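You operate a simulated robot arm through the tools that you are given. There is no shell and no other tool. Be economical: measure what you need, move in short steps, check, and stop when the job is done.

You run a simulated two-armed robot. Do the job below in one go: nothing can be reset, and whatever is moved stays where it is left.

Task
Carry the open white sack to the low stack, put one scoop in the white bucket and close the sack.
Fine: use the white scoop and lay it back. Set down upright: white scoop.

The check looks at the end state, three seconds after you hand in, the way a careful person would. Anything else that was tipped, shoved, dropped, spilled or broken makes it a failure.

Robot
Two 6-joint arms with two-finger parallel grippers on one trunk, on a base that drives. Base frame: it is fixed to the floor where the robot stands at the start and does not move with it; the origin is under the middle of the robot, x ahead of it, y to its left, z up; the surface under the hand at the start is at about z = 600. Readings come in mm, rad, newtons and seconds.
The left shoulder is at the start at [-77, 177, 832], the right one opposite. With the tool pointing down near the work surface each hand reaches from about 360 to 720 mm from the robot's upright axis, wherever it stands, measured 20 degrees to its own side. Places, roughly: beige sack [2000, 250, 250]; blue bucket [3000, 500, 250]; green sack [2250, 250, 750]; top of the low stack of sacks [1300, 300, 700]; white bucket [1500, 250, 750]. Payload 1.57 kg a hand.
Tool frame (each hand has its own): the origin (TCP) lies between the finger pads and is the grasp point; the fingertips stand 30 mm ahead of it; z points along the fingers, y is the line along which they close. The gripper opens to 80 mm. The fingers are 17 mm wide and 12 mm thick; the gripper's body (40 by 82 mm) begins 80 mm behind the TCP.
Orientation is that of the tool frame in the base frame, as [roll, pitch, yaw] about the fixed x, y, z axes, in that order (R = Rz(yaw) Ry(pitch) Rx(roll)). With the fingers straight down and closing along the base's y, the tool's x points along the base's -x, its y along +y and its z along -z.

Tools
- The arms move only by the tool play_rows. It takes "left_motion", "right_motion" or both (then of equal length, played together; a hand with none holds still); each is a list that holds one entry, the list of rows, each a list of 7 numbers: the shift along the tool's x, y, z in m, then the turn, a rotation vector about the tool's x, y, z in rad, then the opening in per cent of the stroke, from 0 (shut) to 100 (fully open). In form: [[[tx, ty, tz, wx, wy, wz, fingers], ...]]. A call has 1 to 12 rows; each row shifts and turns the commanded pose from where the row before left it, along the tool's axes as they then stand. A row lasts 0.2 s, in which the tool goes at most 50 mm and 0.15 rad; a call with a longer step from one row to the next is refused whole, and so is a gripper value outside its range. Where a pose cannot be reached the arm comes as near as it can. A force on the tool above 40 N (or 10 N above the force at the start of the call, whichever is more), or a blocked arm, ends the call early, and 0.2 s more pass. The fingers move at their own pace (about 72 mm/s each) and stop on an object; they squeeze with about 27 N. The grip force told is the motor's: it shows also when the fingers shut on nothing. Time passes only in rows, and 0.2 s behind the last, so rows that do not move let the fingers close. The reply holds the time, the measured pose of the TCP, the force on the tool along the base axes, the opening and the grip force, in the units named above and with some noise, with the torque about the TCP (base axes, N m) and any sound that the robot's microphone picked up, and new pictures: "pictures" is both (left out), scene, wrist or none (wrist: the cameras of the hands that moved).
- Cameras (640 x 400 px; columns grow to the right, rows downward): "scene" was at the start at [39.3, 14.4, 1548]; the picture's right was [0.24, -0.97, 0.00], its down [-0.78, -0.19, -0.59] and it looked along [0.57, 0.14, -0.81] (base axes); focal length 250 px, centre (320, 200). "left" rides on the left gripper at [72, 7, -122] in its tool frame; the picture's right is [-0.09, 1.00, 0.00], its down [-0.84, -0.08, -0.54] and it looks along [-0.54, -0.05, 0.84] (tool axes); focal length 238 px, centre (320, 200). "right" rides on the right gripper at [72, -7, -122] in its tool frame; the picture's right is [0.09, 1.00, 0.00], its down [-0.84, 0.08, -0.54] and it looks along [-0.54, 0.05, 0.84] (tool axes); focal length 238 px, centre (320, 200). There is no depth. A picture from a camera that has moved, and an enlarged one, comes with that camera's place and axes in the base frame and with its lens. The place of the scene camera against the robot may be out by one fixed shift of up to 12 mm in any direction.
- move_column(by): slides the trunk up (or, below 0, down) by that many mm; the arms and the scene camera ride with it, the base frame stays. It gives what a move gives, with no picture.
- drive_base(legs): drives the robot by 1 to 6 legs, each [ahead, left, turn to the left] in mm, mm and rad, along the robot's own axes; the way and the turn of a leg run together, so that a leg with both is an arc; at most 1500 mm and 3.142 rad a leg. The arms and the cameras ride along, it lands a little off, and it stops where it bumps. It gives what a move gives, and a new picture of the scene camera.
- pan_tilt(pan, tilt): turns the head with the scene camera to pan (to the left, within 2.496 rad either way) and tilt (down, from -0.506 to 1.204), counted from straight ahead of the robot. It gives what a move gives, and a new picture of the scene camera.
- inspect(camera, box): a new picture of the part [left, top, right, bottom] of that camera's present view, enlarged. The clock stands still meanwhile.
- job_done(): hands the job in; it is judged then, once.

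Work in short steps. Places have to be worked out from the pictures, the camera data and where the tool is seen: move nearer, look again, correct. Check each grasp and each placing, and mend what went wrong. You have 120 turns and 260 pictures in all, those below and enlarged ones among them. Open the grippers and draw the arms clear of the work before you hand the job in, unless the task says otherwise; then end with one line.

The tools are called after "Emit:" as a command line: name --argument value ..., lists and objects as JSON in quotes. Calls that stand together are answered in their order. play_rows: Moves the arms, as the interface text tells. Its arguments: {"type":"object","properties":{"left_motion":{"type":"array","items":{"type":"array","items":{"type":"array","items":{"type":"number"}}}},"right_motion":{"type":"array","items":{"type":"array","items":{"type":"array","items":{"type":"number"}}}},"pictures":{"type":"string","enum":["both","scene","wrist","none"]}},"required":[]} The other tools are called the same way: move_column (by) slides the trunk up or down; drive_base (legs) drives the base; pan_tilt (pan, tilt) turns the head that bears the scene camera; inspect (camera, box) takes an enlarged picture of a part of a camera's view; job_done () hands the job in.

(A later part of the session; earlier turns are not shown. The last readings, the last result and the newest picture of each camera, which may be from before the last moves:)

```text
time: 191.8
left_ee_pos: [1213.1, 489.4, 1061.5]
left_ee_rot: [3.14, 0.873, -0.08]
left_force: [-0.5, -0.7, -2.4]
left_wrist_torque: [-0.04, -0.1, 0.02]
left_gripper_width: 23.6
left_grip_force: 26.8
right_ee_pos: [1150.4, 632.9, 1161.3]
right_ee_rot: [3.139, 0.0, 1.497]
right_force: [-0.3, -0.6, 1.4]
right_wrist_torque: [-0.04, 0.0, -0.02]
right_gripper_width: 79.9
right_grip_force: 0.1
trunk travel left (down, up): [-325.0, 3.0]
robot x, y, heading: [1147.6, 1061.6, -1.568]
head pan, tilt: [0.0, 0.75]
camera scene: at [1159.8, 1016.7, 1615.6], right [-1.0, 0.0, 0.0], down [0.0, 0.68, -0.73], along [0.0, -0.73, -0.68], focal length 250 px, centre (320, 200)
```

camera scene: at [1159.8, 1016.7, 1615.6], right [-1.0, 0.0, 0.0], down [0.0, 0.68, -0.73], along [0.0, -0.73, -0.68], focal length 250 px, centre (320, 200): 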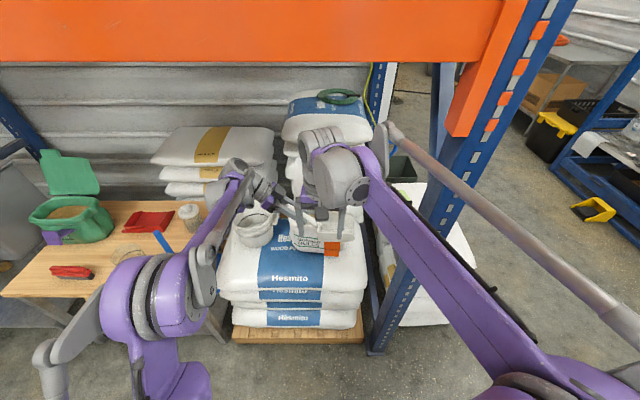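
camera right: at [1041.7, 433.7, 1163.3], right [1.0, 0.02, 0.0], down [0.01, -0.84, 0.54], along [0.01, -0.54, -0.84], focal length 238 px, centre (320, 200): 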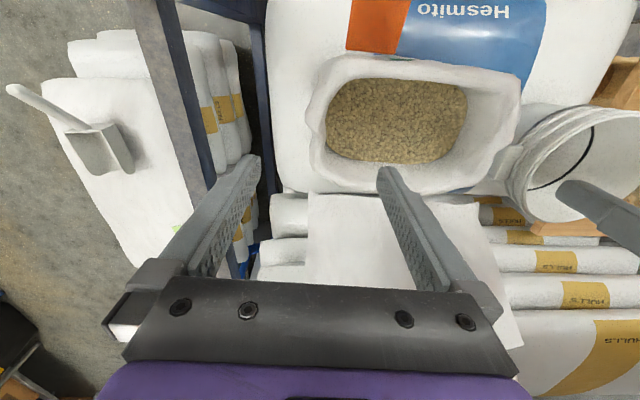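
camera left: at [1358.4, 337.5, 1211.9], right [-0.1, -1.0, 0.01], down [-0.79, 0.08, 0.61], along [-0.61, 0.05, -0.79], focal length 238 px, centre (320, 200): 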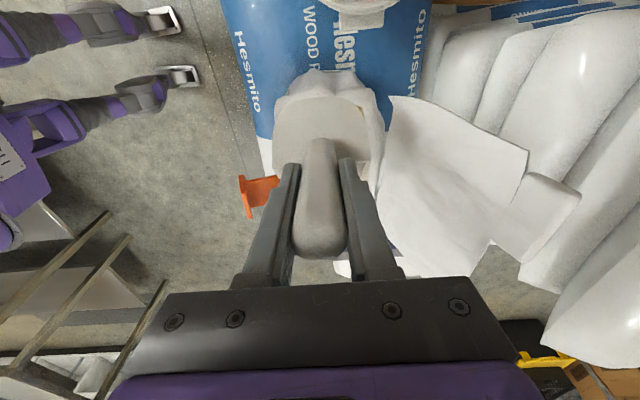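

The right arm is clear of the upright now. I'll drive in 115 mm and look with the right camera.

Emit:
drive_base --legs '[[115, 0, 0]]'

Emit:
inspect --camera "right" --box '[0, 0, 640, 400]'

```text
time: 193.0
left_ee_pos: [1213.1, 378.6, 1061.6]
left_ee_rot: [3.139, 0.871, -0.078]
left_force: [0.2, -0.5, -0.7]
left_wrist_torque: [-0.02, -0.1, -0.02]
left_gripper_width: 23.9
left_grip_force: 27.5
right_ee_pos: [1150.6, 521.0, 1161.1]
right_ee_rot: [3.138, 0.001, 1.497]
right_force: [-0.3, -0.2, -0.2]
right_wrist_torque: [-0.02, 0.02, -0.03]
right_gripper_width: 80.0
right_grip_force: 0.1
trunk travel left (down, up): [-325.0, 3.0]
robot x, y, heading: [1149.3, 942.1, -1.57]
head pan, tilt: [0.0, 0.75]
camera scene: at [1159.0, 904.2, 1615.3], right [-1.0, 0.0, 0.0], down [0.0, 0.68, -0.73], along [0.0, -0.73, -0.68], focal length 250 px, centre (320, 200)
```

scene: 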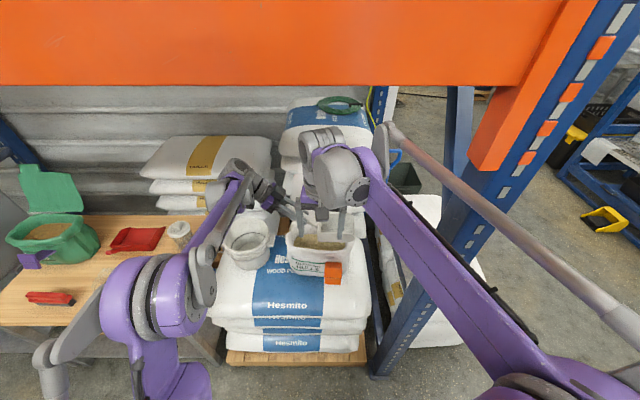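

```text
1.00 times, centred on (320, 200) of right (not enlarged: the box is as wide or as high as the picture)
camera zoom: at [1147.4, 593.0, 1282.4], right [1.0, 0.02, 0.01], down [0.01, -0.84, 0.54], along [0.01, -0.54, -0.84], focal length 238 px, centre (320, 200)
```

zoom: 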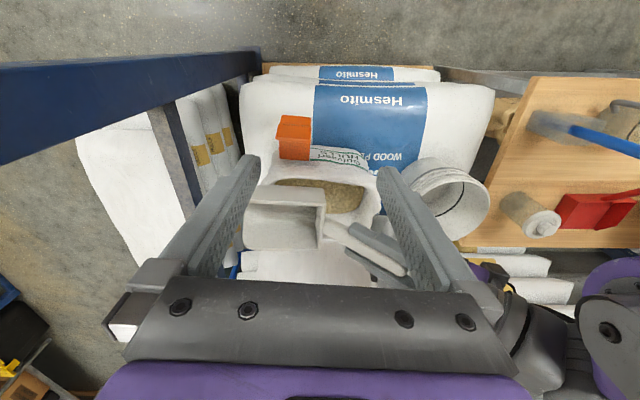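

Next I'll pitch the scoop nose-down above the mouth and measure the alignment.

Emit:
play_rows --left_motion '[[[-0.0046, 0, -0.0039, 0, 0.147, 0, 0], [-0.004, 0, -0.0045, 0, 0.147, 0, 0], [-0.0033, 0, -0.005, 0, 0.147, 0, 0], [-0.0025, 0, -0.0055, 0, 0.147, 0, 0], [-0.0017, 0, -0.0058, 0, 0.147, 0, 0], [-0.0008, 0, -0.0059, 0, 0.147, 0, 0]]]' --pictures "none"

Emit:
inspect --camera "right" --box '[220, 90, 460, 240]'

```text
time: 194.4
left_ee_pos: [1211.4, 376.3, 1098.8]
left_ee_rot: [3.14, -0.013, -0.075]
left_force: [0.5, 0.3, -1.6]
left_wrist_torque: [0.01, -0.04, 0.01]
left_gripper_width: 23.7
left_grip_force: 26.9
right_ee_pos: [1147.7, 519.5, 1161.2]
right_ee_rot: [3.136, 0.0, 1.498]
right_force: [-0.4, -0.1, -0.4]
right_wrist_torque: [-0.02, 0.03, -0.02]
right_gripper_width: 80.1
right_grip_force: 0.1
trunk travel left (down, up): [-325.0, 3.0]
robot x, y, heading: [1154.4, 944.1, -1.568]
head pan, tilt: [0.0, 0.75]
```

```text
2.67 times, centred on (340, 165) of right
camera zoom: at [1146.8, 591.9, 1282.7], right [1.0, 0.02, 0.01], down [0.01, -0.84, 0.54], along [0.02, -0.54, -0.84], focal length 636 px, centre (267, 293)
```

zoom: 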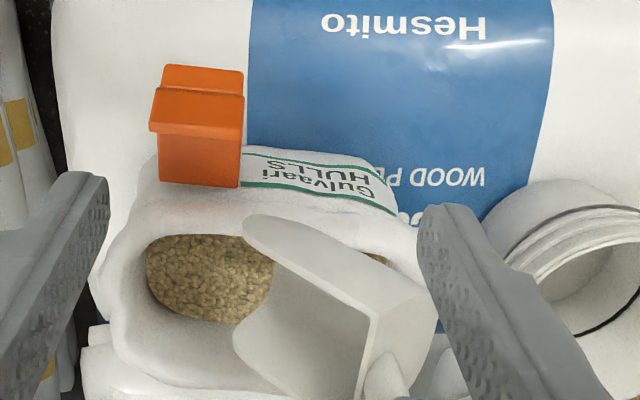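

The scoop is now properly reachable. The lip centre is at y≈359 and the mouth centre at ≈332, so I'll shift 27 mm and descend to just inside the rim to check clearance.

Emit:
play_rows --left_motion '[[[0, 0.0135, 0, 0, 0, 0, 0], [0, 0.0135, 0, 0, 0, 0, 0], [0, 0, 0.015, 0, 0, 0, 0], [0, 0, 0.02, 0, 0, 0, 0]]]' --pictures "none"

Emit:
inspect --camera "right" --box '[220, 90, 460, 240]'

Emit:
inspect --camera "scene" --box '[230, 180, 390, 290]'

```text
time: 195.4
left_ee_pos: [1210.8, 352.2, 1066.8]
left_ee_rot: [3.135, -0.011, -0.075]
left_force: [1.3, -3.1, 21.6]
left_wrist_torque: [0.0, 0.62, 0.07]
left_gripper_width: 23.5
left_grip_force: 26.5
right_ee_pos: [1149.6, 521.0, 1162.4]
right_ee_rot: [3.134, 0.003, 1.497]
right_force: [-0.6, -0.1, 0.5]
right_wrist_torque: [-0.02, 0.0, 0.03]
right_gripper_width: 80.1
right_grip_force: 0.1
trunk travel left (down, up): [-325.0, 3.0]
robot x, y, heading: [1149.0, 943.7, -1.565]
head pan, tilt: [0.0, 0.75]
```

```text
2.67 times, centred on (340, 165) of right
camera zoom: at [1147.6, 593.3, 1284.1], right [1.0, 0.02, 0.0], down [0.01, -0.84, 0.54], along [0.01, -0.54, -0.84], focal length 636 px, centre (267, 293)
```

zoom: 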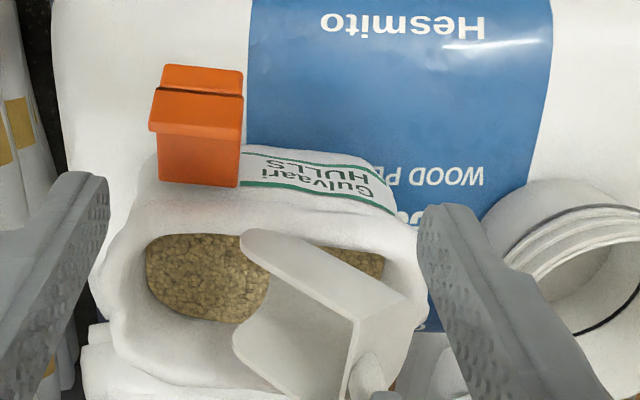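

```text
3.64 times, centred on (310, 235) of scene
camera zoom: at [1159.2, 905.2, 1616.1], right [-1.0, 0.0, 0.0], down [0.0, 0.68, -0.73], along [0.0, -0.73, -0.68], focal length 908 px, centre (356, 73)
```

zoom: 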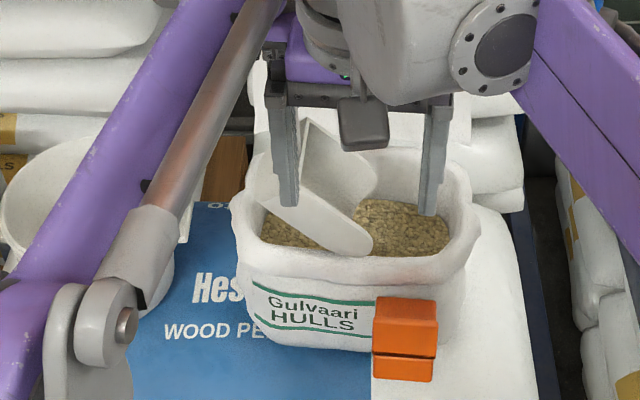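

The lip's back corner touched the back rim (21 N up). I'll lift 15 mm, shift 12 mm toward +y, and retry gently.

Emit:
play_rows --left_motion '[[[0, 0, -0.015, 0, 0, 0, 0], [0, -0.012, 0, 0, 0, 0, 0], [0, 0, 0.01, 0, 0, 0, 0], [0, 0, 0.01, 0, 0, 0, 0]]]' --pictures "none"

Emit:
inspect --camera "right" --box '[220, 90, 460, 240]'

```text
time: 196.4
left_ee_pos: [1213.4, 363.5, 1062.8]
left_ee_rot: [3.135, -0.01, -0.075]
left_force: [5.0, -5.0, 24.6]
left_wrist_torque: [-0.47, 0.39, 0.17]
left_gripper_width: 23.8
left_grip_force: 27.0
right_ee_pos: [1148.8, 520.6, 1162.1]
right_ee_rot: [3.137, 0.002, 1.498]
right_force: [-0.7, -0.3, 0.4]
right_wrist_torque: [-0.07, -0.03, 0.02]
right_gripper_width: 79.8
right_grip_force: 0.0
trunk travel left (down, up): [-325.0, 3.0]
robot x, y, heading: [1150.6, 943.1, -1.565]
head pan, tilt: [0.0, 0.75]
```

```text
2.67 times, centred on (340, 165) of right
camera zoom: at [1148.4, 593.8, 1284.3], right [1.0, 0.02, 0.0], down [0.01, -0.84, 0.54], along [0.01, -0.54, -0.84], focal length 636 px, centre (267, 293)
```

zoom: 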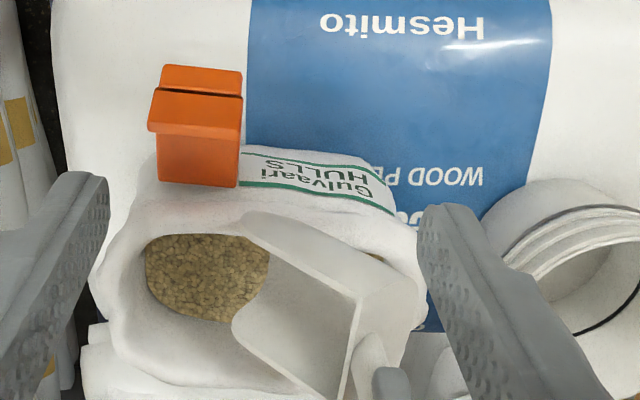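

The torques show the contact is on the front rim (y≈380), not the back. I'll lift 20 mm, shift 30 mm toward −y, and descend.

Emit:
play_rows --left_motion '[[[0, 0, -0.02, 0, 0, 0, 0], [0, 0.015, 0, 0, 0, 0, 0], [0, 0.015, 0, 0, 0, 0, 0], [0, 0, 0.01, 0, 0, 0, 0], [0, 0, 0.01, 0, 0, 0, 0], [0, 0, 0.01, 0, 0, 0, 0]]]' --pictures "none"

Emit:
inspect --camera "right" --box '[220, 90, 460, 240]'

```text
time: 197.8
left_ee_pos: [1211.1, 332.6, 1050.1]
left_ee_rot: [3.136, -0.01, -0.075]
left_force: [0.5, -7.6, 14.0]
left_wrist_torque: [-0.55, 0.73, 0.35]
left_gripper_width: 23.7
left_grip_force: 26.9
right_ee_pos: [1149.4, 518.5, 1162.0]
right_ee_rot: [3.136, 0.001, 1.496]
right_force: [0.1, -0.2, 0.2]
right_wrist_torque: [0.02, 0.0, 0.0]
right_gripper_width: 79.8
right_grip_force: 0.0
trunk travel left (down, up): [-325.0, 3.0]
robot x, y, heading: [1150.6, 947.4, -1.571]
head pan, tilt: [0.0, 0.75]
```

```text
2.67 times, centred on (340, 165) of right
camera zoom: at [1147.5, 591.9, 1283.6], right [1.0, 0.02, 0.0], down [0.01, -0.84, 0.54], along [0.01, -0.54, -0.84], focal length 636 px, centre (267, 293)
```

zoom: 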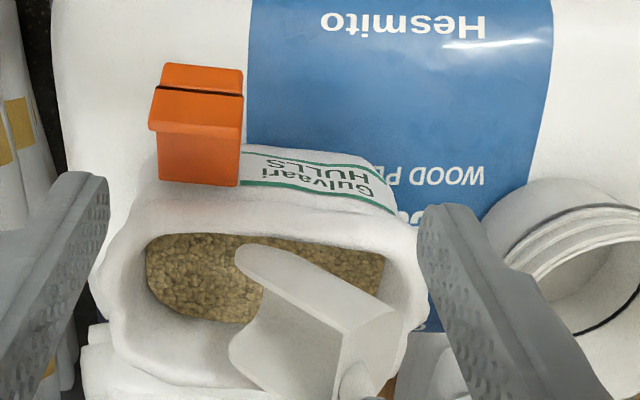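

The lateral force shows the front lip corner still riding on the inner front wall. Scaling from the first successful plunge, TCP y≈321 should be centred. I'll lift 10 mm, shift 12 mm, and descend 40 mm.

Emit:
play_rows --left_motion '[[[0, 0, -0.012, 0, 0, 0, 0], [0, 0.012, 0, 0, 0, 0, 0], [0, 0, 0.013, 0, 0, 0, 0], [0, 0, 0.013, 0, 0, 0, 0], [0, 0, 0.013, 0, 0, 0, 0]]]' --pictures "none"

Emit:
inspect --camera "right" --box '[220, 90, 460, 240]'

```text
time: 199.0
left_ee_pos: [1211.4, 321.5, 1020.4]
left_ee_rot: [3.139, -0.012, -0.078]
left_force: [0.3, -0.5, -1.9]
left_wrist_torque: [0.02, -0.03, 0.03]
left_gripper_width: 23.7
left_grip_force: 26.7
right_ee_pos: [1150.0, 519.2, 1161.0]
right_ee_rot: [3.136, 0.0, 1.498]
right_force: [-0.1, -0.6, 0.5]
right_wrist_torque: [0.02, 0.0, 0.03]
right_gripper_width: 80.0
right_grip_force: 0.0
trunk travel left (down, up): [-325.0, 3.0]
robot x, y, heading: [1148.5, 945.9, -1.568]
head pan, tilt: [0.0, 0.75]
```

```text
2.67 times, centred on (340, 165) of right
camera zoom: at [1147.5, 591.7, 1282.7], right [1.0, 0.02, 0.01], down [0.01, -0.84, 0.54], along [0.01, -0.54, -0.84], focal length 636 px, centre (267, 293)
```

zoom: 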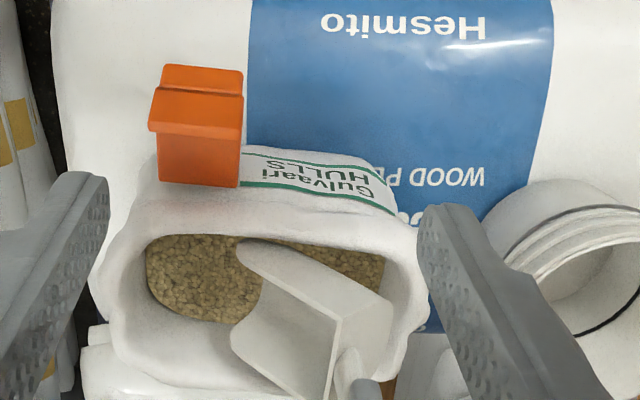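

Free of contact, with the lip about 22 mm into the feed. I'll go deeper and start the sweep in part, watching reach and forces.

Emit:
play_rows --left_motion '[[[-0.004, 0, 0.017, 0, 0, 0, 0], [-0.004, 0, 0.017, 0, 0, 0, 0], [0.0099, 0, 0.0151, 0, -0.15, 0, 0], [0.012, 0, 0.0135, 0, -0.15, 0, 0]]]' --pictures "none"

Emit:
inspect --camera "right" --box '[220, 90, 460, 240]'

```text
time: 200.0
left_ee_pos: [1223.3, 319.1, 957.9]
left_ee_rot: [3.139, 0.291, -0.079]
left_force: [-0.4, 0.5, -0.8]
left_wrist_torque: [0.0, -0.07, 0.0]
left_gripper_width: 23.9
left_grip_force: 26.6
right_ee_pos: [1150.7, 518.5, 1160.2]
right_ee_rot: [3.137, -0.001, 1.498]
right_force: [0.0, -0.5, -0.1]
right_wrist_torque: [0.0, 0.02, -0.02]
right_gripper_width: 79.6
right_grip_force: 0.0
trunk travel left (down, up): [-325.0, 3.0]
robot x, y, heading: [1146.8, 946.0, -1.565]
head pan, tilt: [0.0, 0.75]
```

```text
2.67 times, centred on (340, 165) of right
camera zoom: at [1148.2, 591.5, 1282.6], right [1.0, 0.02, 0.0], down [0.01, -0.84, 0.54], along [0.01, -0.54, -0.84], focal length 636 px, centre (267, 293)
```

zoom: 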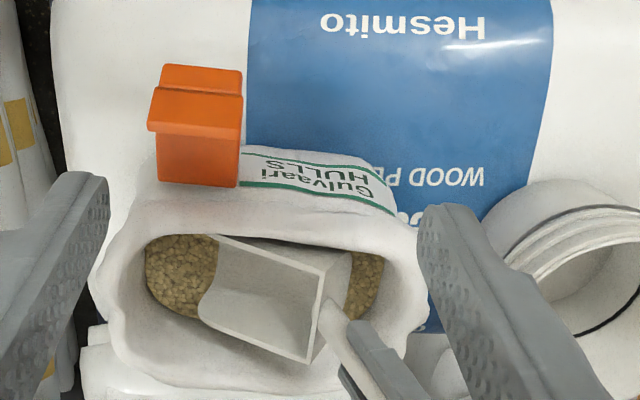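

The motion is clean and within reach. I'll finish levelling and lift.

Emit:
play_rows --left_motion '[[[0.0162, 0, 0.0088, 0, -0.15, 0, 0], [0.0173, 0, 0.0063, 0, -0.15, 0, 0], [0.0102, 0, -0.0044, 0, -0.14, 0, 0], [0.0089, 0, -0.0066, 0, -0.14, 0, 0], [0, 0, 0, 0, 0, 0, 0]]]' --pictures "none"

Emit:
inspect --camera "right" --box '[220, 90, 460, 240]'

```text
time: 201.2
left_ee_pos: [1270.5, 315.4, 929.5]
left_ee_rot: [3.137, 0.872, -0.082]
left_force: [0.1, -0.2, -1.2]
left_wrist_torque: [-0.01, -0.12, 0.0]
left_gripper_width: 23.7
left_grip_force: 26.8
right_ee_pos: [1148.2, 519.5, 1162.6]
right_ee_rot: [3.138, 0.001, 1.497]
right_force: [-0.4, 0.4, -0.5]
right_wrist_torque: [0.02, -0.04, 0.0]
right_gripper_width: 80.1
right_grip_force: 0.2
trunk travel left (down, up): [-325.0, 3.0]
robot x, y, heading: [1152.0, 947.1, -1.566]
head pan, tilt: [0.0, 0.75]
```

```text
2.67 times, centred on (340, 165) of right
camera zoom: at [1146.8, 592.2, 1282.8], right [1.0, 0.02, 0.01], down [0.01, -0.84, 0.54], along [0.02, -0.54, -0.84], focal length 636 px, centre (267, 293)
```

zoom: 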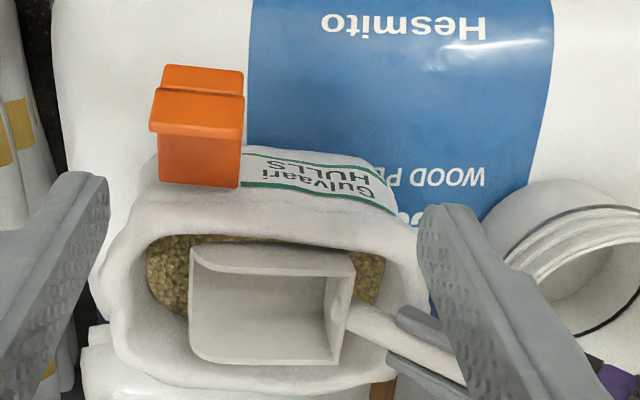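

The bowl is still empty. Triangulating the feed from two views puts it at z≈803, deeper than I assumed. I'll lift out, pitch again over the mouth, and dig about 55 mm deeper.

Emit:
play_rows --left_motion '[[[-0.0329, 0, -0.0277, 0, 0, 0, 0], [-0.0329, 0, -0.0277, 0, 0, 0, 0], [-0.0329, 0, -0.0277, 0, 0, 0, 0], [-0.0329, 0, -0.0277, 0, 0, 0, 0], [-0.0075, 0, 0.009, 0, 0.147, 0, 0], [-0.0088, 0, 0.0078, 0, 0.147, 0, 0], [-0.0098, 0, 0.0064, 0, 0.147, 0, 0], [-0.0106, 0, 0.0049, 0, 0.147, 0, 0], [-0.0112, 0, 0.0033, 0, 0.147, 0, 0], [-0.0116, 0, 0.0016, 0, 0.147, 0, 0]]]' --pictures "none"

Emit:
inspect --camera "right" --box '[220, 90, 460, 240]'

```text
time: 203.4
left_ee_pos: [1198.8, 320.0, 1100.3]
left_ee_rot: [3.141, -0.016, -0.076]
left_force: [-0.8, 0.3, -2.5]
left_wrist_torque: [-0.04, -0.02, -0.04]
left_gripper_width: 23.7
left_grip_force: 27.2
right_ee_pos: [1148.5, 518.8, 1160.2]
right_ee_rot: [3.136, 0.0, 1.497]
right_force: [0.2, -0.6, 0.0]
right_wrist_torque: [-0.03, -0.04, 0.0]
right_gripper_width: 79.9
right_grip_force: 0.1
trunk travel left (down, up): [-325.0, 3.0]
robot x, y, heading: [1151.9, 946.7, -1.562]
head pan, tilt: [0.0, 0.75]
```

```text
2.67 times, centred on (340, 165) of right
camera zoom: at [1146.4, 591.9, 1282.7], right [1.0, 0.02, 0.01], down [0.01, -0.84, 0.54], along [0.02, -0.54, -0.84], focal length 636 px, centre (267, 293)
```

zoom: 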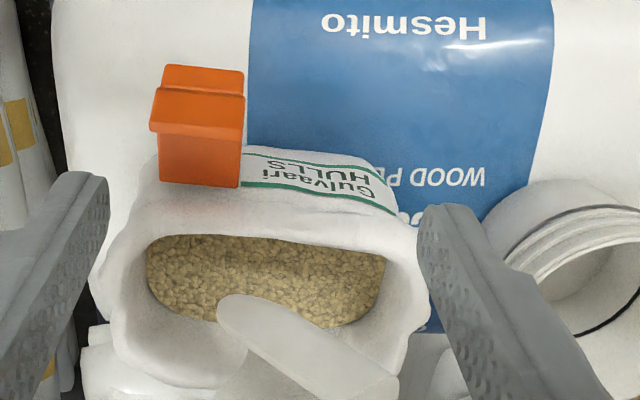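

Reached without trouble. Now the deep plunge.

Emit:
play_rows --left_motion '[[[0, 0, 0.02, 0, 0, 0, 0], [0, 0, 0.02, 0, 0, 0, 0], [0, 0, 0.02, 0, 0, 0, 0], [0, 0, 0.02, 0, 0, 0, 0], [0, 0, 0.02, 0, 0, 0, 0], [0, 0, 0.014, 0, 0, 0, 0], [0, 0, 0.014, 0, 0, 0, 0], [0, 0, 0.014, 0, 0, 0, 0], [0, 0, 0.014, 0, 0, 0, 0]]]' --pictures "none"

Emit:
inspect --camera "right" --box '[220, 90, 460, 240]'

```text
time: 205.4
left_ee_pos: [1203.7, 321.0, 944.3]
left_ee_rot: [3.141, -0.012, -0.077]
left_force: [0.0, 0.0, -2.6]
left_wrist_torque: [0.02, -0.03, 0.02]
left_gripper_width: 23.7
left_grip_force: 26.9
right_ee_pos: [1149.1, 519.9, 1161.2]
right_ee_rot: [3.137, 0.0, 1.497]
right_force: [-8.0, 0.8, -5.2]
right_wrist_torque: [0.03, -0.06, -0.06]
right_gripper_width: 73.4
right_grip_force: 0.0
trunk travel left (down, up): [-325.0, 3.0]
robot x, y, heading: [1147.6, 946.3, -1.568]
head pan, tilt: [0.0, 0.75]
```

```text
2.67 times, centred on (340, 165) of right
camera zoom: at [1147.4, 591.7, 1282.6], right [1.0, 0.02, 0.0], down [0.01, -0.84, 0.54], along [0.01, -0.54, -0.84], focal length 636 px, centre (267, 293)
```

zoom: 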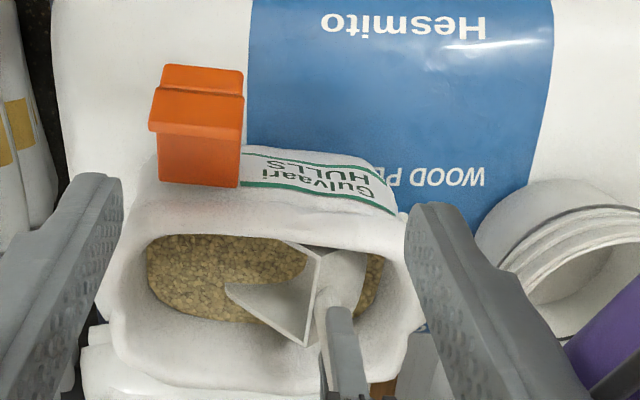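

The scoop is embedded in the feed. But the left forearm is touching the right gripper, so I'll move the right hand 45 mm away and up.

Emit:
play_rows --right_motion '[[[0, -0.015, -0.005, 0, 0, 0, 100], [0, -0.02, -0.01, 0, 0, 0, 100], [0, -0.02, -0.01, 0, 0, 0, 100]]]' --pictures "scene"

```text
time: 206.2
left_ee_pos: [1201.5, 320.7, 944.9]
left_ee_rot: [3.14, -0.013, -0.077]
left_force: [0.8, 0.6, -2.4]
left_wrist_torque: [-0.05, -0.03, 0.0]
left_gripper_width: 23.8
left_grip_force: 26.6
right_ee_pos: [1094.0, 522.7, 1185.5]
right_ee_rot: [3.137, 0.0, 1.498]
right_force: [-0.1, 0.0, -0.4]
right_wrist_torque: [0.0, -0.01, 0.01]
right_gripper_width: 79.8
right_grip_force: 0.0
trunk travel left (down, up): [-325.0, 3.0]
robot x, y, heading: [1149.8, 948.4, -1.569]
head pan, tilt: [0.0, 0.75]
camera scene: at [1158.6, 903.1, 1615.6], right [-1.0, 0.0, 0.0], down [0.0, 0.68, -0.73], along [0.0, -0.73, -0.68], focal length 250 px, centre (320, 200)
```

scene: 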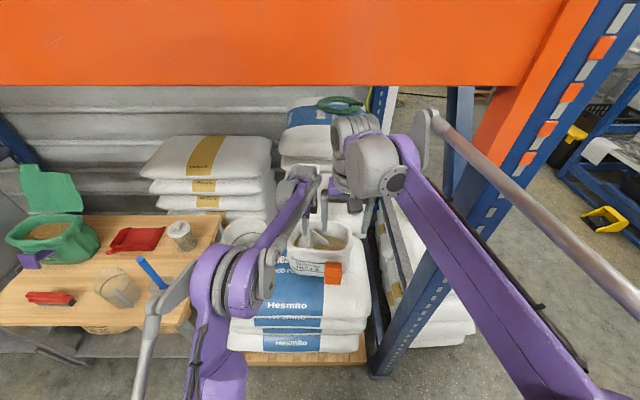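

The right arm is free. Now I'll sweep, level, and rise out slowly.

Emit:
play_rows --left_motion '[[[0.0074, 0, 0.0151, 0, -0.15, 0, 0], [0.0095, 0, 0.0138, 0, -0.15, 0, 0], [0.0128, 0, 0.0009, 0, -0.15, 0, 0], [0.0128, 0, -0.001, 0, -0.15, 0, 0], [0.0009, 0, -0.0174, 0, -0.125, 0, 0], [-0.0013, 0, -0.0175, 0, -0.125, 0, 0], [-0.0125, 0, -0.0112, 0, 0, 0, 0]]]' --pictures "none"

Emit:
inspect --camera "right" --box '[240, 90, 480, 240]'

```text
time: 207.8
left_ee_pos: [1260.6, 317.5, 952.1]
left_ee_rot: [3.137, 0.837, -0.08]
left_force: [-0.6, -0.5, -2.3]
left_wrist_torque: [-0.04, -0.21, 0.01]
left_gripper_width: 23.8
left_grip_force: 27.5
right_ee_pos: [1093.0, 523.6, 1186.4]
right_ee_rot: [3.137, -0.001, 1.498]
right_force: [-0.2, 0.2, 0.9]
right_wrist_torque: [0.03, -0.05, 0.03]
right_gripper_width: 80.3
right_grip_force: 0.0
trunk travel left (down, up): [-325.0, 3.0]
robot x, y, heading: [1147.7, 946.4, -1.573]
head pan, tilt: [0.0, 0.75]
```

```text
2.67 times, centred on (360, 165) of right
camera zoom: at [1091.3, 596.0, 1307.5], right [1.0, 0.02, 0.01], down [0.01, -0.84, 0.54], along [0.02, -0.54, -0.84], focal length 636 px, centre (213, 293)
```

zoom: 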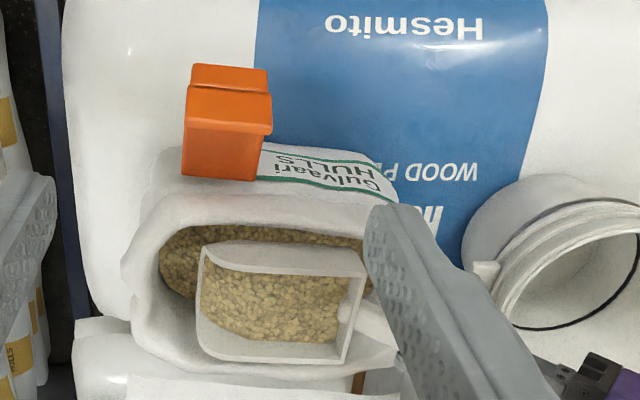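

The bowl is full of hulls. I'll lift it slowly straight up with the nose slightly raised.

Emit:
play_rows --left_motion '[[[-0.013, 0, -0.0115, 0, -0.015, 0, 0], [-0.017, 0, -0.0153, 0, -0.015, 0, 0], [-0.0175, 0, -0.015, 0, -0.015, 0, 0], [-0.0178, 0, -0.0146, 0, -0.015, 0, 0], [-0.018, 0, -0.0143, 0, -0.015, 0, 0], [-0.0182, 0, -0.014, 0, -0.015, 0, 0], [-0.01, 0, -0.0078, 0, 0, 0, 0]]]' --pictures "none"

Emit:
inspect --camera "right" --box '[200, 70, 520, 270]'

```text
time: 209.4
left_ee_pos: [1262.5, 316.7, 1095.0]
left_ee_rot: [3.139, 0.926, -0.08]
left_force: [0.2, 0.1, -3.7]
left_wrist_torque: [0.02, -0.28, -0.03]
left_gripper_width: 23.8
left_grip_force: 27.2
right_ee_pos: [1093.7, 524.1, 1185.4]
right_ee_rot: [3.135, 0.0, 1.497]
right_force: [0.3, -0.7, -0.2]
right_wrist_torque: [-0.01, -0.02, 0.01]
right_gripper_width: 80.1
right_grip_force: 0.0
trunk travel left (down, up): [-325.0, 3.0]
robot x, y, heading: [1150.5, 944.4, -1.571]
head pan, tilt: [0.0, 0.75]
```

```text
2.00 times, centred on (360, 170) of right
camera zoom: at [1091.9, 595.7, 1307.4], right [1.0, 0.02, 0.01], down [0.01, -0.84, 0.54], along [0.01, -0.54, -0.84], focal length 477 px, centre (240, 260)
```

zoom: 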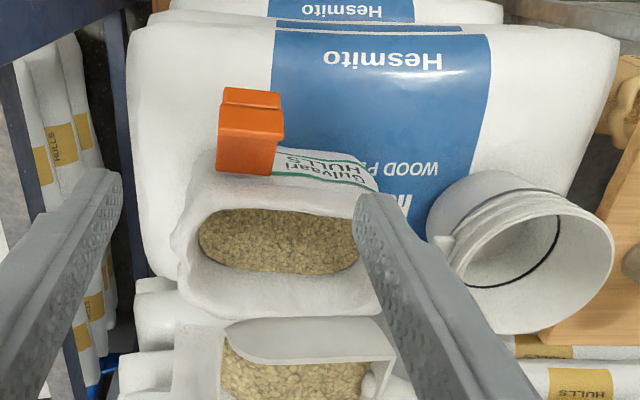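

The scoop is loaded with roughly 0.2 kg. I'll shift the base left 180 mm and in 40 mm, so the whole pouring motion over the bucket is within reach.

Emit:
drive_base --legs '[[0, 180, 0], [40, 0, 0]]'

Emit:
play_rows --right_motion '[[[0, -0.04, 0, 0, 0, 0, 100], [0, -0.04, 0, 0, 0, 0, 100], [0, -0.04, 0, 0, 0, 0, 100]]]' --pictures "none"

Emit:
inspect --camera "right" --box '[0, 0, 640, 400]'

```text
time: 212.1
left_ee_pos: [1442.1, 281.9, 1094.0]
left_ee_rot: [3.138, 0.929, -0.081]
left_force: [-0.1, -0.5, -3.0]
left_wrist_torque: [-0.03, -0.23, 0.02]
left_gripper_width: 23.8
left_grip_force: 26.6
right_ee_pos: [1275.8, 487.8, 1186.5]
right_ee_rot: [3.136, 0.0, 1.499]
right_force: [-0.9, 0.1, 0.4]
right_wrist_torque: [-0.02, 0.01, 0.01]
right_gripper_width: 80.2
right_grip_force: 0.0
trunk travel left (down, up): [-325.0, 3.0]
robot x, y, heading: [1329.2, 907.9, -1.567]
head pan, tilt: [0.0, 0.75]
camera scene: at [1339.8, 868.3, 1615.2], right [-1.0, 0.0, 0.0], down [0.0, 0.68, -0.73], along [0.0, -0.73, -0.68], focal length 250 px, centre (320, 200)
```

scene: 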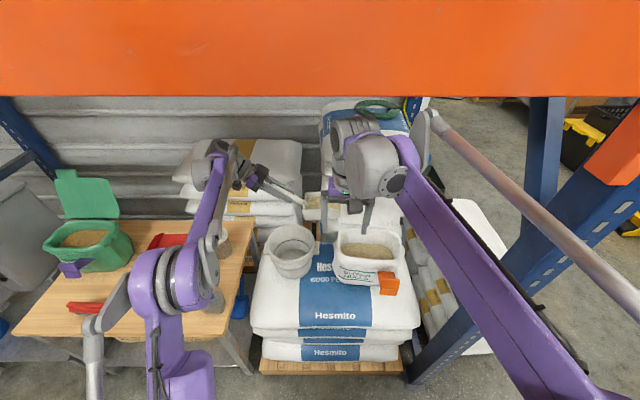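

```text
time: 212.9
left_ee_pos: [1442.3, 277.2, 1094.5]
left_ee_rot: [3.139, 0.926, -0.078]
left_force: [-0.3, 0.4, -2.1]
left_wrist_torque: [-0.01, -0.26, 0.04]
left_gripper_width: 23.9
left_grip_force: 26.5
right_ee_pos: [1154.9, 491.7, 1185.9]
right_ee_rot: [3.136, 0.0, 1.498]
right_force: [-0.4, -0.1, 0.0]
right_wrist_torque: [0.0, -0.02, 0.0]
right_gripper_width: 80.0
right_grip_force: 0.1
trunk travel left (down, up): [-325.0, 3.0]
robot x, y, heading: [1331.8, 906.4, -1.567]
head pan, tilt: [0.0, 0.75]
```

```text
1.00 times, centred on (320, 200) of right (not enlarged: the box is as wide or as high as the picture)
camera zoom: at [1152.4, 565.4, 1307.4], right [1.0, 0.02, 0.01], down [0.01, -0.84, 0.54], along [0.02, -0.54, -0.84], focal length 238 px, centre (320, 200)
```

zoom: 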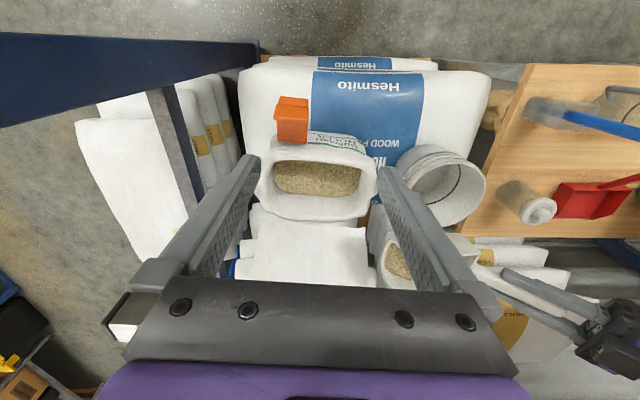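

The bucket centre is at about (1440, 300). I'll bring the scoop level so its lip is over the bucket at a safe height, then verify.

Emit:
play_rows --left_motion '[[[0.0216, -0.0103, -0.0224, 0, 0.027, 0, 0], [0.0222, -0.0103, -0.0218, 0, 0.027, 0, 0], [0.0228, -0.0103, -0.0213, 0, 0.027, 0, 0], [0.0233, -0.0103, -0.0206, 0, 0.027, 0, 0], [0.0239, -0.0103, -0.0199, 0, 0.027, 0, 0]]]' --pictures "none"

Emit:
inspect --camera "right" --box '[320, 80, 640, 280]'

Emit:
inspect --camera "scene" --box '[180, 130, 440, 300]'

```text
time: 214.1
left_ee_pos: [1602.3, 317.6, 1074.1]
left_ee_rot: [3.139, 0.793, -0.08]
left_force: [0.4, 0.6, -2.5]
left_wrist_torque: [-0.01, -0.27, 0.02]
left_gripper_width: 23.9
left_grip_force: 26.3
right_ee_pos: [1156.0, 492.4, 1186.7]
right_ee_rot: [3.137, 0.001, 1.499]
right_force: [0.3, 0.0, -0.4]
right_wrist_torque: [-0.02, 0.01, -0.02]
right_gripper_width: 80.1
right_grip_force: 0.1
trunk travel left (down, up): [-325.0, 3.0]
robot x, y, heading: [1333.3, 906.2, -1.571]
head pan, tilt: [0.0, 0.75]
```

```text
2.00 times, centred on (480, 180) of right
camera zoom: at [1154.4, 565.9, 1307.6], right [1.0, 0.02, 0.0], down [0.01, -0.84, 0.54], along [0.01, -0.54, -0.84], focal length 477 px, centre (0, 240)
```

zoom: 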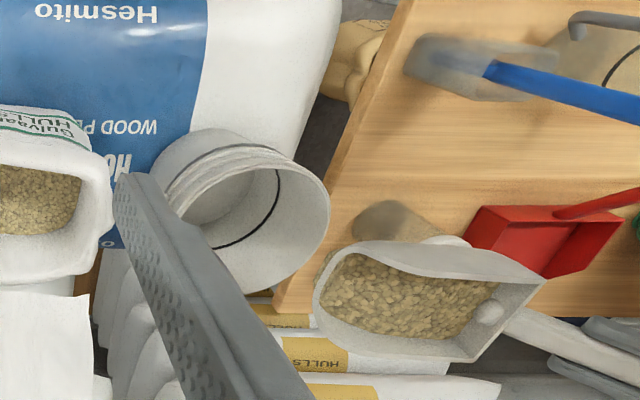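

```text
2.35 times, centred on (310, 215) of scene
camera zoom: at [1341.1, 864.8, 1615.6], right [-1.0, 0.0, 0.0], down [0.0, 0.68, -0.73], along [0.0, -0.73, -0.68], focal length 587 px, centre (344, 165)
```

zoom: 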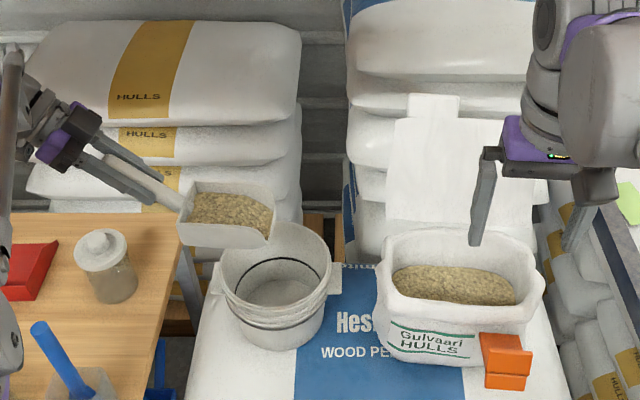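

The lip is over the bucket, about 10 mm toward me. I'll start pouring by pitching down to 0.8 rad with the lip held over the bucket's centre.

Emit:
play_rows --left_motion '[[[-0.0021, 0.0036, 0.0135, 0, 0.134, 0, 0], [-0.0039, 0.0036, 0.0131, 0, 0.134, 0, 0], [-0.0056, 0.0036, 0.0125, 0, 0.134, 0, 0], [-0.025, 0.0019, 0.0013, 0, 0.134, 0, 0], [-0.0249, 0.0019, -0.002, 0, 0.134, 0, 0], [-0.0244, 0.0019, -0.0053, 0, 0.134, 0, 0], [0, 0, 0, 0, 0, 0, 0], [0, 0, 0, 0, 0, 0, 0]]]' --pictures "none"

Emit:
inspect --camera "scene" --box '[180, 130, 440, 300]'

Emit:
inspect --camera "right" --box '[320, 80, 640, 280]'

```text
time: 215.9
left_ee_pos: [1495.8, 308.2, 1075.7]
left_ee_rot: [3.139, -0.013, -0.077]
left_force: [-0.7, -0.3, -1.5]
left_wrist_torque: [0.02, -0.06, 0.01]
left_gripper_width: 23.7
left_grip_force: 27.5
right_ee_pos: [1154.9, 492.3, 1186.3]
right_ee_rot: [3.137, 0.0, 1.499]
right_force: [0.9, -0.9, 0.6]
right_wrist_torque: [-0.02, 0.02, -0.02]
right_gripper_width: 80.0
right_grip_force: 0.1
trunk travel left (down, up): [-325.0, 3.0]
robot x, y, heading: [1330.1, 910.7, -1.566]
head pan, tilt: [0.0, 0.75]
```

```text
2.35 times, centred on (310, 215) of scene
camera zoom: at [1339.8, 864.7, 1615.6], right [-1.0, 0.0, 0.0], down [0.0, 0.68, -0.73], along [0.0, -0.73, -0.68], focal length 587 px, centre (344, 165)
```

zoom: 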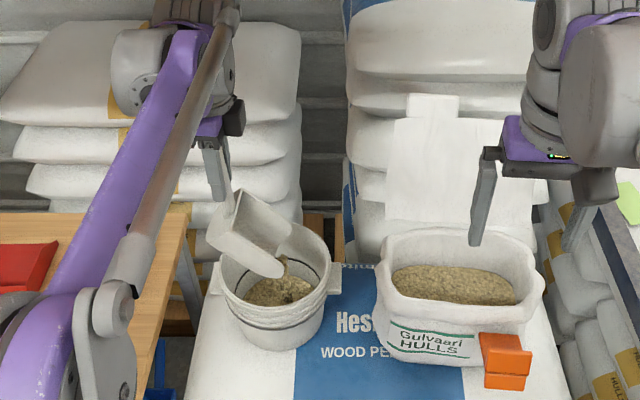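

```text
2.00 times, centred on (480, 180) of right
camera zoom: at [1153.4, 565.8, 1307.5], right [1.0, 0.02, 0.01], down [0.01, -0.84, 0.54], along [0.02, -0.54, -0.84], focal length 477 px, centre (0, 240)
```

zoom: 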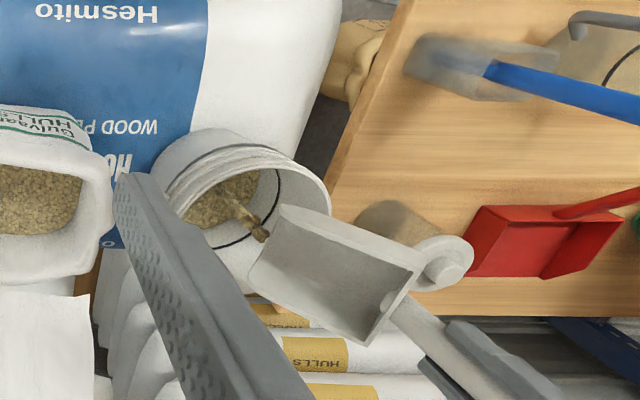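

The hulls are pouring into the bucket. I'll steepen to 1.2 rad to empty the scoop completely.

Emit:
play_rows --left_motion '[[[-0.0259, 0.0021, -0.003, 0, 0.134, 0, 0], [-0.0252, 0.0021, -0.0065, 0, 0.134, 0, 0], [-0.0241, 0.0021, -0.0098, 0, 0.134, 0, 0], [0, 0, 0, 0, 0, 0, 0], [0, 0, 0, 0, 0, 0, 0], [0, 0, 0, 0, 0, 0, 0], [0, 0, 0, 0, 0, 0, 0]]]' --pictures "none"

Emit:
inspect --camera "scene" --box '[180, 130, 440, 300]'

Emit:
inspect --camera "right" --box '[320, 80, 640, 280]'

```text
time: 217.5
left_ee_pos: [1417.7, 308.7, 1083.9]
left_ee_rot: [3.14, -0.413, -0.075]
left_force: [0.2, 0.0, -0.8]
left_wrist_torque: [0.02, 0.03, 0.01]
left_gripper_width: 23.7
left_grip_force: 26.7
right_ee_pos: [1156.4, 492.2, 1186.2]
right_ee_rot: [3.135, 0.0, 1.501]
right_force: [0.4, -0.1, 0.4]
right_wrist_torque: [0.01, 0.0, -0.01]
right_gripper_width: 80.1
right_grip_force: 0.1
trunk travel left (down, up): [-325.0, 3.0]
robot x, y, heading: [1330.5, 906.6, -1.569]
head pan, tilt: [0.0, 0.75]
```

```text
2.35 times, centred on (310, 215) of scene
camera zoom: at [1340.3, 864.7, 1615.6], right [-1.0, 0.0, 0.0], down [0.0, 0.68, -0.73], along [0.0, -0.73, -0.68], focal length 587 px, centre (344, 165)
```

zoom: 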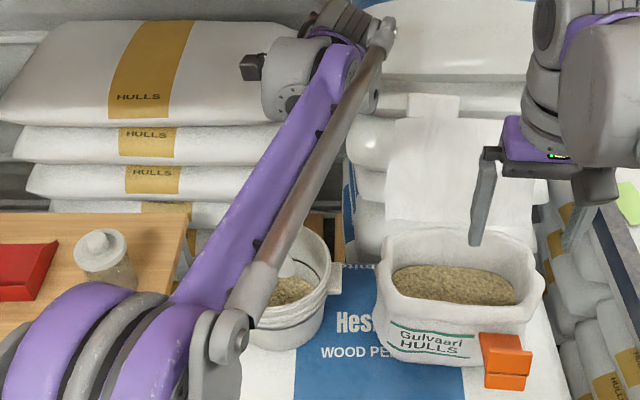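

```text
2.00 times, centred on (480, 180) of right
camera zoom: at [1153.7, 565.9, 1307.5], right [1.0, 0.02, 0.0], down [0.01, -0.84, 0.54], along [0.01, -0.54, -0.84], focal length 477 px, centre (0, 240)
```

zoom: 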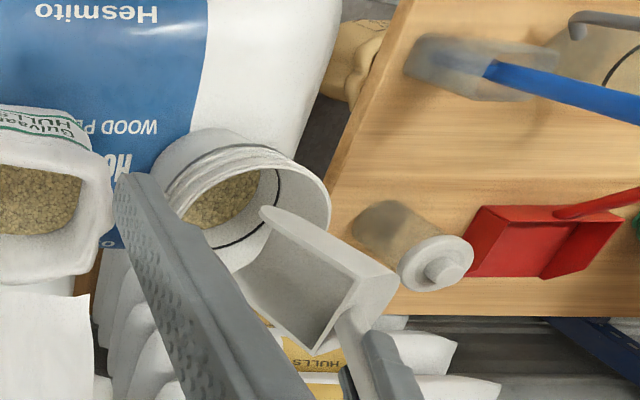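

The scoop is empty and the hulls are all in the bucket. I'll raise and level the scoop off to the left, and tilt the right hand up to study the flap.

Emit:
play_rows --left_motion '[[[0.016, 0, -0.0366, 0, 0, 0, 0], [0.0135, 0.0012, 0.005, 0, -0.134, 0, 0], [0.0145, 0.0012, 0.004, 0, -0.134, 0, 0], [0.0149, 0.0012, 0.002, 0, -0.134, 0, 0], [0.015, 0.0012, 0, 0, -0.134, 0, 0], [0.0149, 0.0012, -0.002, 0, -0.134, 0, 0], [0.0145, 0.0012, -0.004, 0, -0.134, 0, 0], [0.0139, 0.0012, -0.006, 0, -0.134, 0, 0], [0.0129, 0.0012, -0.0077, 0, -0.134, 0, 0], [0.0116, 0.0012, -0.0095, 0, -0.134, 0, 0]]]' --right_motion '[[[0, 0, 0, 0, -0.14, 0, 100], [0, 0, 0, 0, -0.14, 0, 100], [0, 0, 0, 0, -0.14, 0, 100], [0, 0, 0, 0, -0.14, 0, 100], [0, 0, 0, 0, 0, 0, 100], [0, 0, 0, 0, 0, 0, 100], [0, 0, 0, 0, 0, 0, 100], [0, 0, 0, 0, 0, 0, 100], [0, 0, 0, 0, 0, 0, 100], [0, 0, 0, 0, 0, 0, 100]]]'

```text
time: 219.7
left_ee_pos: [1551.8, 287.3, 1126.3]
left_ee_rot: [3.139, 0.795, -0.078]
left_force: [-0.1, 0.0, -1.3]
left_wrist_torque: [-0.01, -0.11, 0.02]
left_gripper_width: 23.8
left_grip_force: 26.8
right_ee_pos: [1155.8, 492.7, 1185.4]
right_ee_rot: [3.135, 0.56, 1.495]
right_force: [0.7, 0.4, -0.1]
right_wrist_torque: [0.01, -0.01, -0.02]
right_gripper_width: 80.1
right_grip_force: 0.0
trunk travel left (down, up): [-325.0, 3.0]
robot x, y, heading: [1330.6, 904.0, -1.567]
head pan, tilt: [0.0, 0.75]
camera scene: at [1341.4, 864.2, 1615.6], right [-1.0, 0.0, 0.0], down [0.0, 0.68, -0.73], along [0.0, -0.73, -0.68], focal length 250 px, centre (320, 200)
camera right: at [1158.6, 619.3, 1250.2], right [1.0, 0.01, -0.04], down [0.04, -0.43, 0.9], along [-0.01, -0.9, -0.43], focal length 238 px, centre (320, 200)
camera left: at [1689.4, 270.0, 1161.5], right [-0.14, -0.99, 0.07], down [-0.19, 0.09, 0.98], along [-0.97, 0.12, -0.2], focal length 238 px, centre (320, 200)
```

scene: 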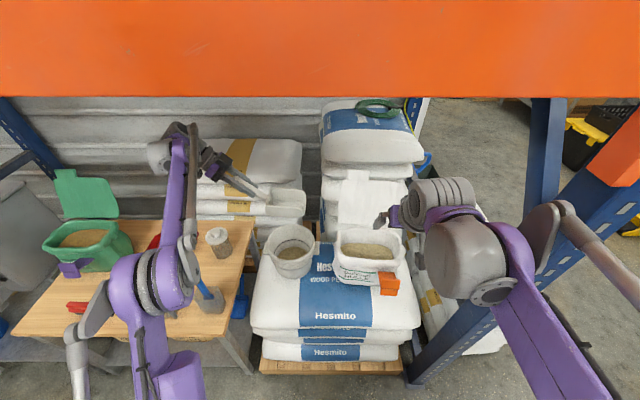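
right: 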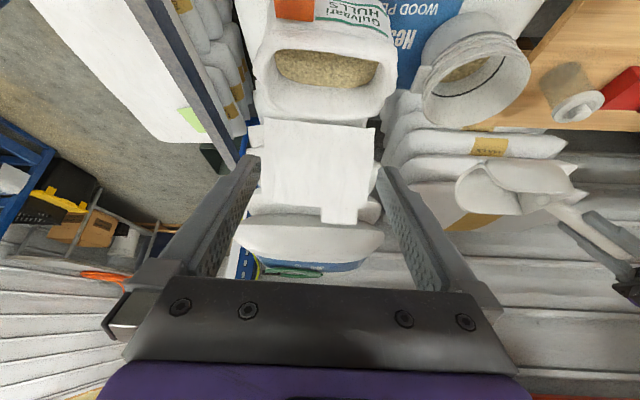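
left: 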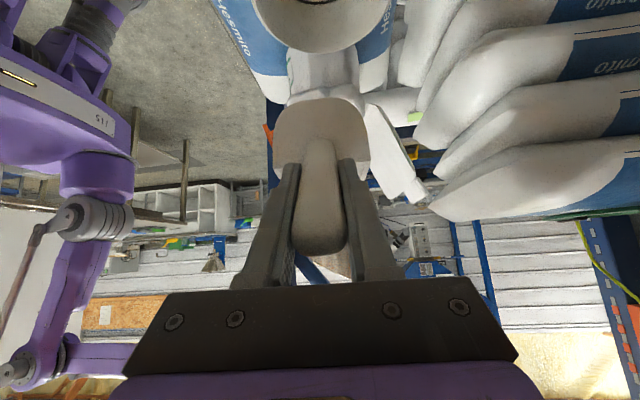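

Both cameras now show the flap: the left one from the side, the right one from the front. I'll zoom in on each.

Emit:
inspect --camera "left" --box '[330, 60, 490, 230]'

Emit:
inspect --camera "right" --box '[220, 20, 420, 290]'

```text
2.35 times, centred on (410, 145) of left
camera zoom: at [1689.4, 270.0, 1161.5], right [-0.14, -0.99, 0.07], down [-0.19, 0.09, 0.98], along [-0.97, 0.12, -0.2], focal length 561 px, centre (108, 329)
```

zoom: 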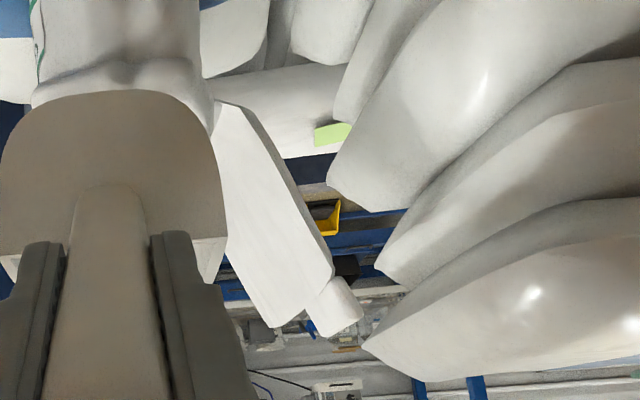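

```text
1.48 times, centred on (320, 155) of right
camera zoom: at [1158.6, 619.3, 1250.2], right [1.0, 0.01, -0.04], down [0.04, -0.43, 0.9], along [-0.01, -0.9, -0.43], focal length 353 px, centre (320, 267)
```

zoom: 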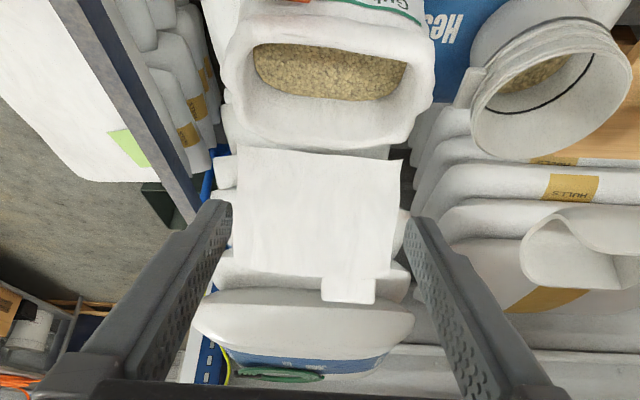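

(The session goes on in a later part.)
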